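You operate a simulated robot arm through the tools that you are given. There is no shell and no other tool. Be economical: measure what you need, move in short steps, check, and stop when the job is done.

Carry out the task below with a simulated robot arm. There is one attempt and no reset: what you move stays moved.

TASK
Press the white button of the cream machine three times.
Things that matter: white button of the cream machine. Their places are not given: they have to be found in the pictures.

It is judged by the outcome, as a careful person would: the job done as asked, and still so three seconds after it is handed in. It fails if anything else is knocked over, pushed out of place, dropped, spilled or broken.

THE ROBOT
A 6-joint arm with a two-finger parallel gripper, fixed in place. Base frame: the origin is at the foot of the arm, x ahead of it, y to its left, z up; the work surface is at about z = 843. Lengths are in mm, angles in degrees, forces in N, time in s.
With the tool pointing down near the work surface it reaches from about 240 to 640 mm from the base axis. Its first joint turns from -66.0 to 66.0 degrees. Payload 2.7 kg.
Tool frame: the origin (TCP) lies between the finger pads and is the grasp point; the fingertips stand 23 mm ahead of it; z points along the fingers, y is the line along which they close. The gripper opens to 94 mm. The fingers are 38 mm wide and 10 mm thick; the gripper's body (54 by 96 mm) begins 39 mm behind the TCP.
Orientation is that of the tool frame in the base frame, as a unit quaternion [x, y, z, w]. With the fingers straight down and closing along the base's y, the tool's x points along the base's -x, its y along +y and its z along -z.

THE INTERFACE
- The arm moves only by the tool apply_moves. Its argument "increments" is a list of rows, each a list of 7 numbers: the shift along the tool's x, y, z in mm, then the turn, a rotation vector about the tool's x, y, z in degrees, then the opening, from 0 (shut) to 1 (fully open). In form: [[dx, dy, dz, rx, ry, rz, grip], ...]. A call has 1 to 20 rows; each row shifts and turns the commanded pose from where the row before left it, along the tool's axes as they then stand. A row lasts 0.2 s, in which the tool goes at most 50 mm and 8.6 degrees; a call with a longer step from one row to the next is refused whole, and so is a gripper value outside its range. A pose out of reach is approached as far as the arm can. The call stops where the force on the tool passes 40 N (or 10 N more than at its start, if that is more) or the arm is blocked; 0.2 s more then pass. The fingers move at their own pace (about 45 mm/s each) and stop on an object; they squeeze with about 28 N. The grip force told is the motor's: it shows also when the fingers shut on nothing. Time passes only in rows, and 0.2 s behind the last, so rows that do not move let the fingers close. It gives the time, the measured TCP pose, the force on the tool (base axes), the opening and the grip force at its end, in the units of the frame above (readings bear some noise), and new pictures: "pictures" is both (left out), scene, wrist or none.
- Cameras (640 x 400 px; columns grow to the right, rows downward): "scene" is fixed at [92.6, -456.1, 1395.8]; the picture's right is [0.52, -0.86, 0.00], its down [-0.55, -0.33, -0.76] and it looks along [0.65, 0.39, -0.65] (base axes); focal length 321 px, centre (320, 200). "wrist" rides on the gripper at [-39, 0, -44] in the tool frame; the picture's right is [0.00, -1.00, 0.00], its down [0.97, 0.00, -0.24] and it looks along [0.24, 0.00, 0.97] (tool axes); focal length 218 px, centre (320, 200).
- probe_pixels(camera, pixels): for up to 12 pixels [column, row] of the newest picture of that camera ("zoom" is the newest enlarged one), the place [x, y, z] in the base frame of the surface seen there, good to about 2 mm. No time passes.
- enlarge(camera, box): a new picture of the part [left, top, right, bottom] of that camera's present view, enlarged. No time passes.
- sign_off(): hands the job in; it is judged then, once.

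Work in short steps. Measure before you move; look again where a grasp or a placing could have gone wrong, and mend it. You have 60 turns and 100 pictures in all, the two below and enlarged ones among them. Open the gripper and draw the arm clear of the work before you hand the job in, unless the task says otherwise; then end with one line.

The tools are called after "Request:" by a JSON object that holds its "op" and its "data". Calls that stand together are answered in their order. apply_moves: Moves the arm, as the interface text tells. Its arguments: {"type":"object","properties":{"increments":{"type":"array","items":{"type":"array","items":{"type":"number"}}},"pictures":{"type":"string","enum":["both","scene","wrist","none"]}},"required":["increments"]} The other tools are called the same way: probe_pixels (camera, pixels) gives the place of the surface under pixels of a picture; enlarge (camera, box) takes an enlarged picture of a part of a camera's view; sign_off () hands the job in.

At the start:

```text
time_s: 0.0
tool_pos: [282.2, -356.2, 1183.4]
orientation: [-0.001, 1.0, 0.0, 0.0]
ft_force: [-1.2, 0.2, 0.7]
grip_width: 93.8
gripper_force: 0.0
```

scene: 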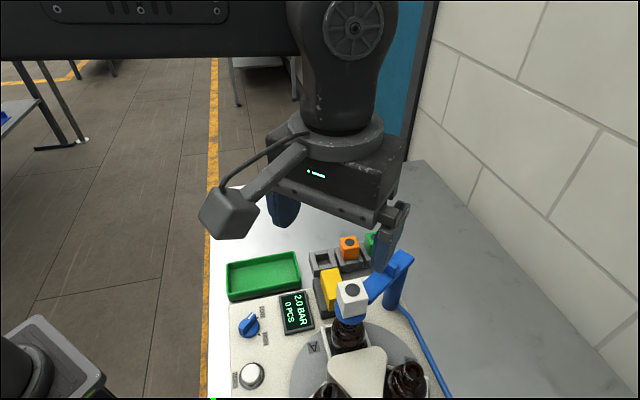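
wrist: 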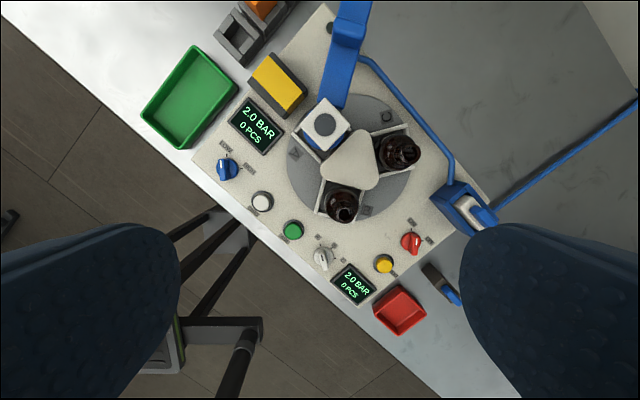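

The wrist picture shows a white button at about (262,201), on the cream machine's panel. I enlarge and probe it.

Request:
{"op": "enlarge", "data": {"camera": "wrist", "box": [180, 100, 440, 320]}}

Request:
{"op": "probe_pixels", "data": {"camera": "wrist", "pixels": [[262, 201], [262, 198], [258, 201], [250, 215], [280, 205], [262, 180], [293, 229], [228, 168], [325, 125], [340, 200], [350, 160], [400, 150]]}}

```text
1.82 times, centred on (310, 210) of wrist
```

zoom: 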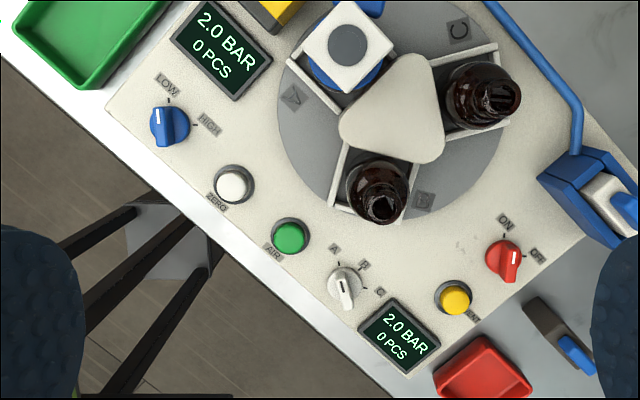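

```text
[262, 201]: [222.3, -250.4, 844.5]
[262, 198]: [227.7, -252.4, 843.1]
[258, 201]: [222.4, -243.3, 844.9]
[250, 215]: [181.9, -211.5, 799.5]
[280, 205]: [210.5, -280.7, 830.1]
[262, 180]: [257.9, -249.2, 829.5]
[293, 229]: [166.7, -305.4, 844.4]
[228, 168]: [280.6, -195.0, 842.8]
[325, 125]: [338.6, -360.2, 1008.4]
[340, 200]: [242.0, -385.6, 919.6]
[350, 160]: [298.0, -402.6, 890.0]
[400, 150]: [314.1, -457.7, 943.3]
```

The white "ZERO" button is at about (222, -250), with its cap top at z≈845 and the panel at about 830. I close the gripper and move above it, staying high.

Request:
{"op": "apply_moves", "data": {"increments": [[15, 26, 0, 0, 0, 0, 0], [15, 27, 0, 0, 0, 0, 0], [15, 27, 0, 0, 0, 0, 0], [15, 26, 40, 0, 0, 0, 0], [0, 0, 45, 0, 0, 0, 0], [0, 0, 45, 0, 0, 0, 0], [0, 0, 40, 0, 0, 0, 0], [0, 0, 0, 0, 0, 0, 0], [0, 0, 0, 0, 0, 0, 0]]}}

Request:
{"op": "enlarge", "data": {"camera": "wrist", "box": [240, 150, 400, 250]}}

```text
time_s: 2.0
tool_pos: [220.7, -249.5, 1013.6]
orientation: [0.0, 1.0, 0.001, 0.0]
ft_force: [-0.5, 0.0, -0.4]
grip_width: 0.0
gripper_force: 28.4
```

scene: 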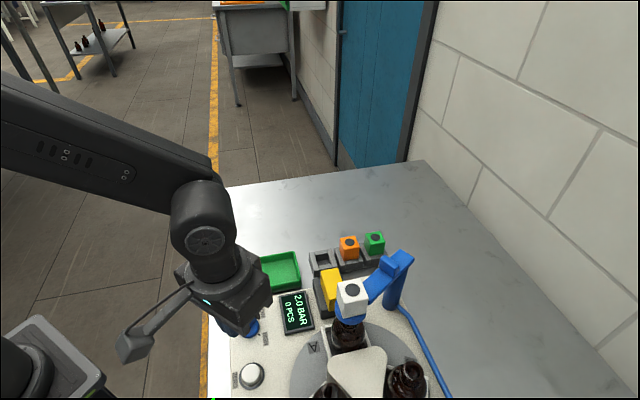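
wrist: 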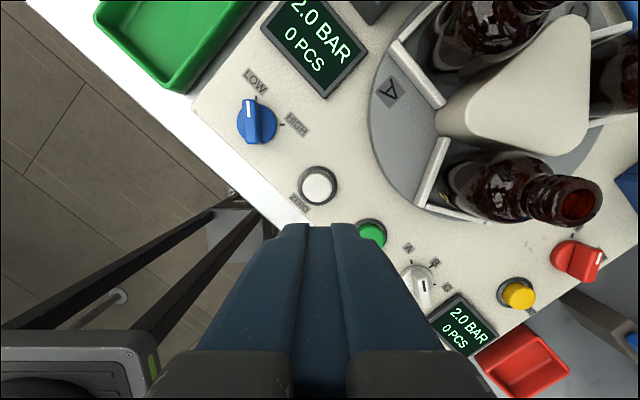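

```text
4.00 times, centred on (320, 200) of wrist
```

zoom: 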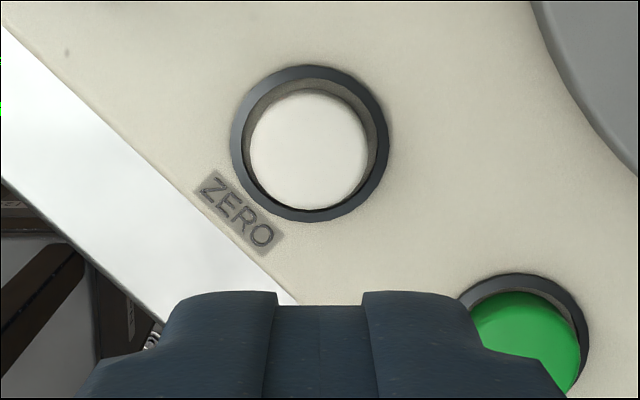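

Now I measure the cap's centre, edges and the bezel.

Request:
{"op": "probe_pixels", "data": {"camera": "zoom", "pixels": [[308, 150], [260, 150], [358, 150], [308, 95], [308, 200], [238, 150], [382, 140], [310, 70], [300, 214], [420, 150], [150, 130], [530, 330]]}}

```text
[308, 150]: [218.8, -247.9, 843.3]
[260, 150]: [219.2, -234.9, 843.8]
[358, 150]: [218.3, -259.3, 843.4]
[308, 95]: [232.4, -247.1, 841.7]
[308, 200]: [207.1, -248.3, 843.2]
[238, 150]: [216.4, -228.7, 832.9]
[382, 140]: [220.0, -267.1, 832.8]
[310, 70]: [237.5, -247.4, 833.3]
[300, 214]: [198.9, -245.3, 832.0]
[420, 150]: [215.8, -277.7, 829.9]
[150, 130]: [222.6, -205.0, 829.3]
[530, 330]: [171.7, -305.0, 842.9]
```

The cap centre is about (219, -247.5) and its top is at z 843, 10 mm above the bezel, so the tips touch at TCP z≈866. I centre and go down to about z 880.

Request:
{"op": "apply_moves", "data": {"increments": [[1.5, 2, 33, 0, 0, 0, 0], [0, 0, 40, 0, 0, 0, 0], [0, 0, 40, 0, 0, 0, 0], [0, 0, 20, 0, 0, 0, 0], [0, 0, 0, 0, 0, 0, 0], [0, 0, 0, 0, 0, 0, 0]]}}

```text
time_s: 3.4
tool_pos: [222.5, -247.2, 882.7]
orientation: [0.0, 1.0, 0.0, 0.0]
ft_force: [0.0, 0.4, -0.2]
grip_width: 0.0
gripper_force: 27.5
```

scene: 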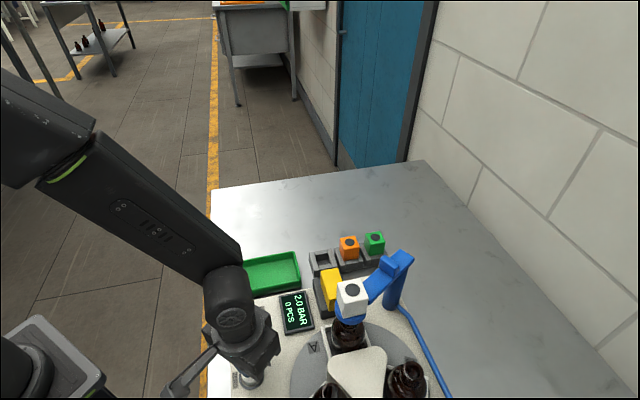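
wrist: 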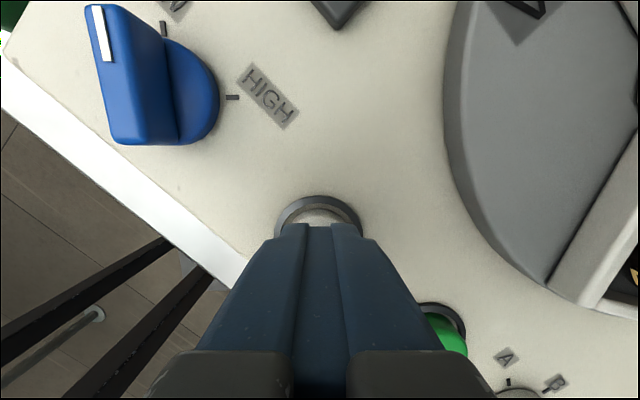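

The tool is about 3 mm too far ahead in x. I correct that and press down in small steps, watching the force.

Request:
{"op": "apply_moves", "data": {"increments": [[3, 0, 8, 0, 0, 0, 0], [0, 0, 6, 0, 0, 0, 0], [0, 0, 3, 0, 0, 0, 0], [0, 0, 0, 0, 0, 0, 0]], "pictures": "wrist"}}

```text
time_s: 4.4
tool_pos: [218.2, -247.7, 863.4]
orientation: [0.0, 1.0, 0.001, 0.0]
ft_force: [0.8, 0.8, 1.5]
grip_width: 0.1
gripper_force: 28.0
```

wrist: 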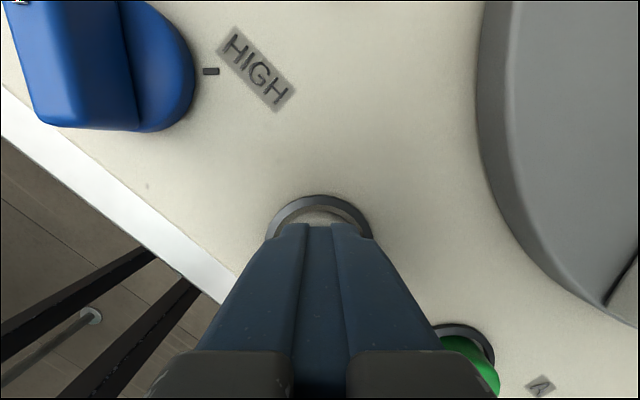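

Request:
{"op": "apply_moves", "data": {"increments": [[0, 0, 1.5, 0, 0, 0, 0], [0, 0, 0, 0, 0, 0, 0]], "pictures": "none"}}

```text
time_s: 5.0
tool_pos: [217.4, -247.5, 862.6]
orientation: [-0.001, 1.0, -0.001, 0.0]
ft_force: [0.9, 0.0, 2.5]
grip_width: 0.0
gripper_force: 27.8
```

Request:
{"op": "apply_moves", "data": {"increments": [[0, 0, 1.5, 0, 0, 0, 0], [0, 0, 0, 0, 0, 0, 0]], "pictures": "none"}}

```text
time_s: 5.6
tool_pos: [217.2, -247.4, 860.9]
orientation: [0.0, 1.0, -0.001, 0.0]
ft_force: [0.4, -2.7, 6.9]
grip_width: 0.1
gripper_force: 28.4
```

The force is rising (6.9 N at z 860.9). I continue until it bottoms out.

Request:
{"op": "apply_moves", "data": {"increments": [[0, 0, 1.5, 0, 0, 0, 0], [0, 0, 0, 0, 0, 0, 0]], "pictures": "both"}}

```text
time_s: 6.2
tool_pos: [217.2, -246.9, 860.8]
orientation: [-0.001, 1.0, 0.0, 0.002]
ft_force: [4.5, 2.5, 18.7]
grip_width: 0.0
gripper_force: 28.3
```

scene: 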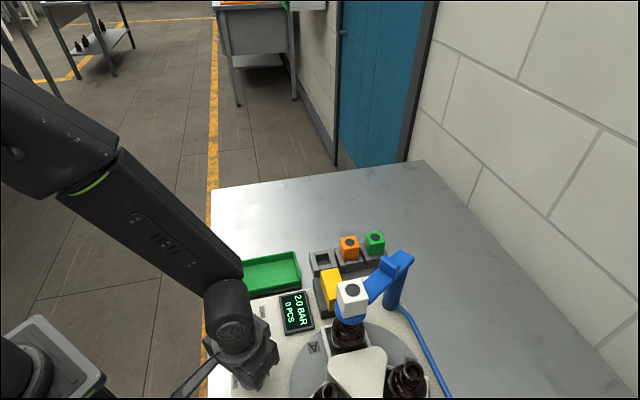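
wrist: 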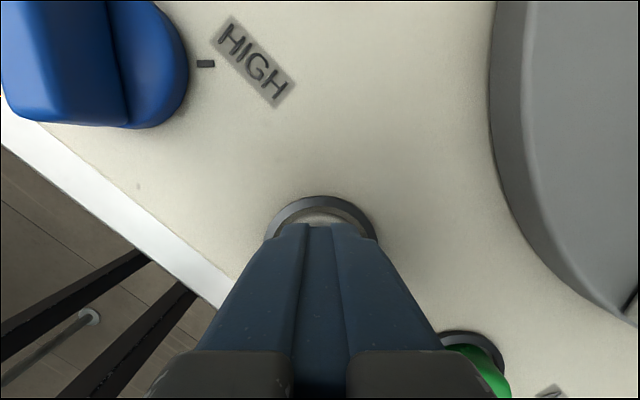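

The force jumped to 18.7 N with z unchanged at 860.8, so the button is bottomed: press one. I release well clear.

Request:
{"op": "apply_moves", "data": {"increments": [[0, 0, -6, 0, 0, 0, 0], [0, 0, -10, 0, 0, 0, 0], [0, 0, 0, 0, 0, 0, 0], [0, 0, 0, 0, 0, 0, 0]], "pictures": "both"}}

Request:
{"op": "enlarge", "data": {"camera": "scene", "box": [200, 270, 400, 395]}}

```text
time_s: 7.2
tool_pos: [217.1, -247.1, 875.7]
orientation: [0.0, 1.0, 0.0, 0.0]
ft_force: [0.2, 0.1, -0.5]
grip_width: 0.0
gripper_force: 27.9
```

scene: 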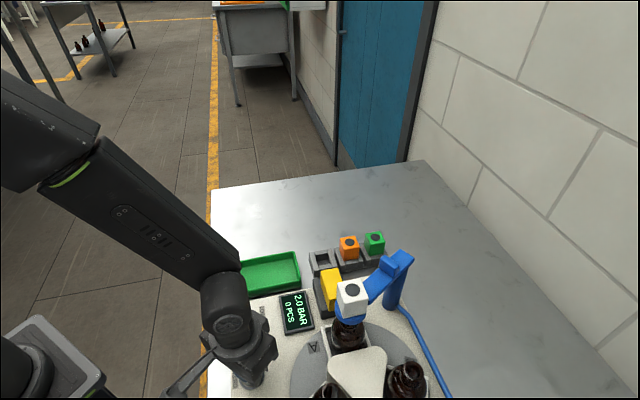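
wrist: 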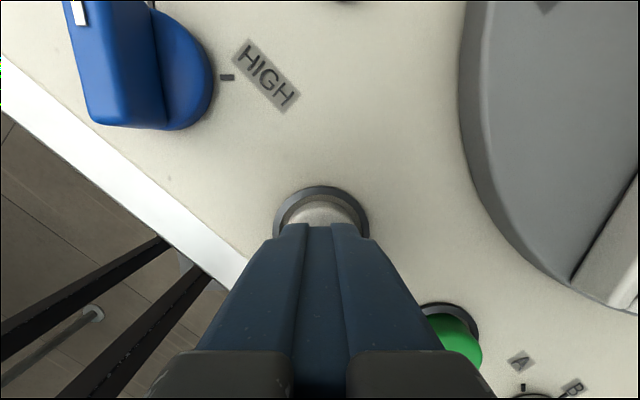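

```text
3.20 times, centred on (300, 332) of scene
```

zoom: 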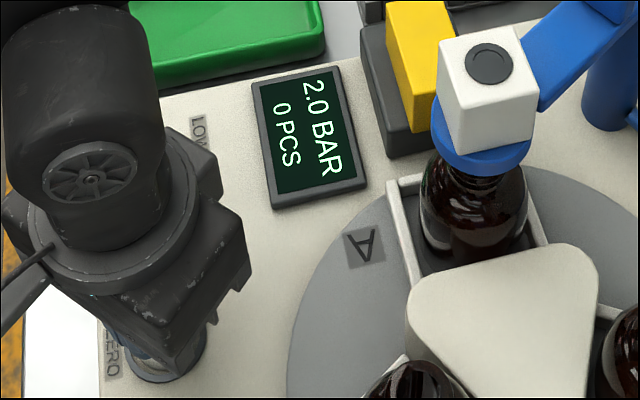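

The cap is free again at 875.7. Press two, to the same depth, in small steps.

Request:
{"op": "apply_moves", "data": {"increments": [[-1, 0, 8, 0, 0, 0, 0], [0, 0, 3, 0, 0, 0, 0], [0, 0, 2, 0, 0, 0, 0], [0, 0, 1.5, 0, 0, 0, 0], [0, 0, 1.5, 0, 0, 0, 0], [0, 0, 0, 0, 0, 0, 0]], "pictures": "none"}}

```text
time_s: 8.6
tool_pos: [218.3, -247.8, 860.5]
orientation: [0.0, 1.0, -0.001, 0.001]
ft_force: [-1.5, 0.3, 19.1]
grip_width: 0.0
gripper_force: 28.4
```

Bottomed again (19.1 N at z 860.5): press two. I release and check that the reading is clear.

Request:
{"op": "apply_moves", "data": {"increments": [[0, 0, -6, 0, 0, 0, 0], [0, 0, -10, 0, 0, 0, 0], [0, 0, 0, 0, 0, 0, 0], [0, 0, 0, 0, 0, 0, 0]], "pictures": "wrist"}}

```text
time_s: 9.6
tool_pos: [218.1, -247.1, 875.5]
orientation: [0.0, 1.0, -0.001, 0.0]
ft_force: [-0.5, 0.0, -0.4]
grip_width: 0.0
gripper_force: 28.0
```

wrist: 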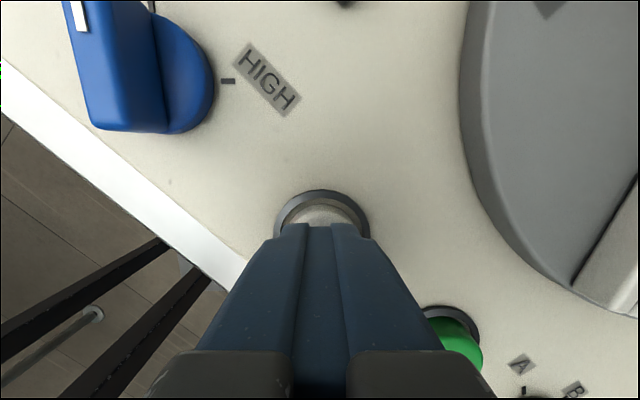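

The tool is clear of the cap. Press three, done the same way.

Request:
{"op": "apply_moves", "data": {"increments": [[0, 0, 8, 0, 0, 0, 0], [0, 0, 3, 0, 0, 0, 0], [0, 0, 2, 0, 0, 0, 0], [0, 0, 1.5, 0, 0, 0, 0], [0, 0, 1.5, 0, 0, 0, 0], [0, 0, 0, 0, 0, 0, 0]], "pictures": "none"}}

```text
time_s: 11.0
tool_pos: [218.9, -247.3, 859.9]
orientation: [0.0, 1.0, 0.0, 0.001]
ft_force: [-2.5, 5.5, 21.5]
grip_width: 0.0
gripper_force: 27.6
```

Bottomed at 21.5 N: press three. I withdraw straight up, opening the gripper once clear.

Request:
{"op": "apply_moves", "data": {"increments": [[0, 0, -6, 0, 0, 0, 0], [0, 0, -15, 0, 0, 0, 0], [0, 0, -40, 0, 0, 0, 0], [0, 0, -45, 0, 0, 0, 0], [0, 0, -45, 0, 0, 0, 0], [0, 0, -45, 0, 0, 0, 0], [0, 0, -45, 0, 0, 0, 1], [0, 0, -40, 0, 0, 0, 1], [0, 0, 0, 0, 0, 0, 1], [0, 0, 0, 0, 0, 0, 1], [0, 0, 0, 0, 0, 0, 1]]}}

Request:
{"op": "enlarge", "data": {"camera": "wrist", "box": [240, 130, 400, 230]}}

```text
time_s: 13.4
tool_pos: [218.0, -247.6, 1140.8]
orientation: [0.0, 1.0, -0.001, 0.0]
ft_force: [-0.5, 0.6, -0.2]
grip_width: 94.0
gripper_force: 0.0
```

scene: 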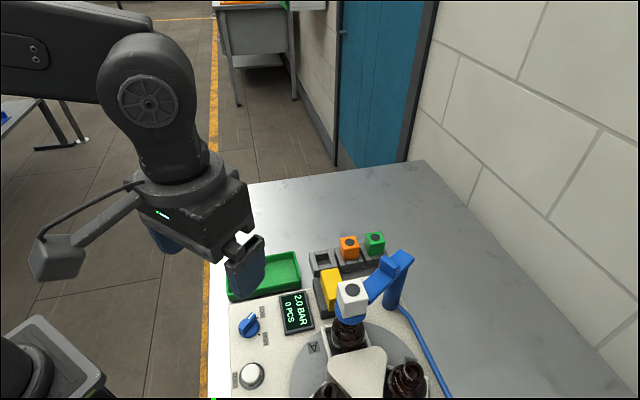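
wrist: 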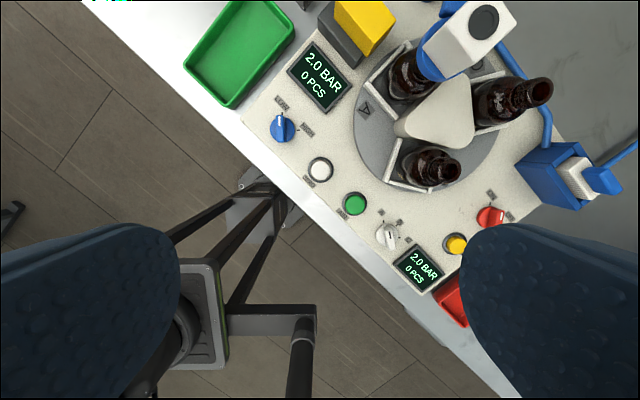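

```text
4.00 times, centred on (320, 180) of wrist
```

zoom: 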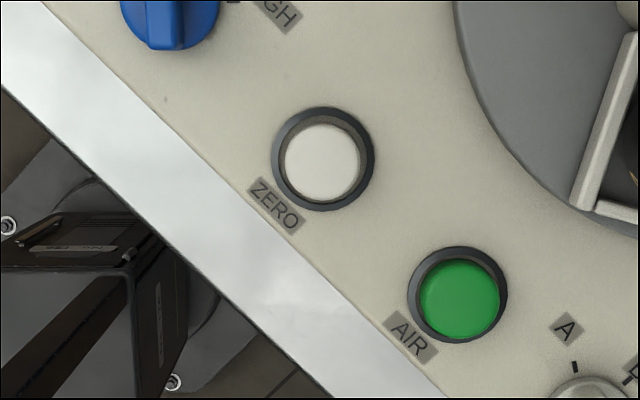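

The button has been pressed and released three times, nothing else has moved, and the arm is clear with the gripper open.

Request:
{"op": "sign_off", "data": {}}

```text
The job is handed in.
```

I pressed the cream machine's white ZERO button three times, each down to its stop (about 19–22 N) and fully released; the machine's display gave no count to confirm it.
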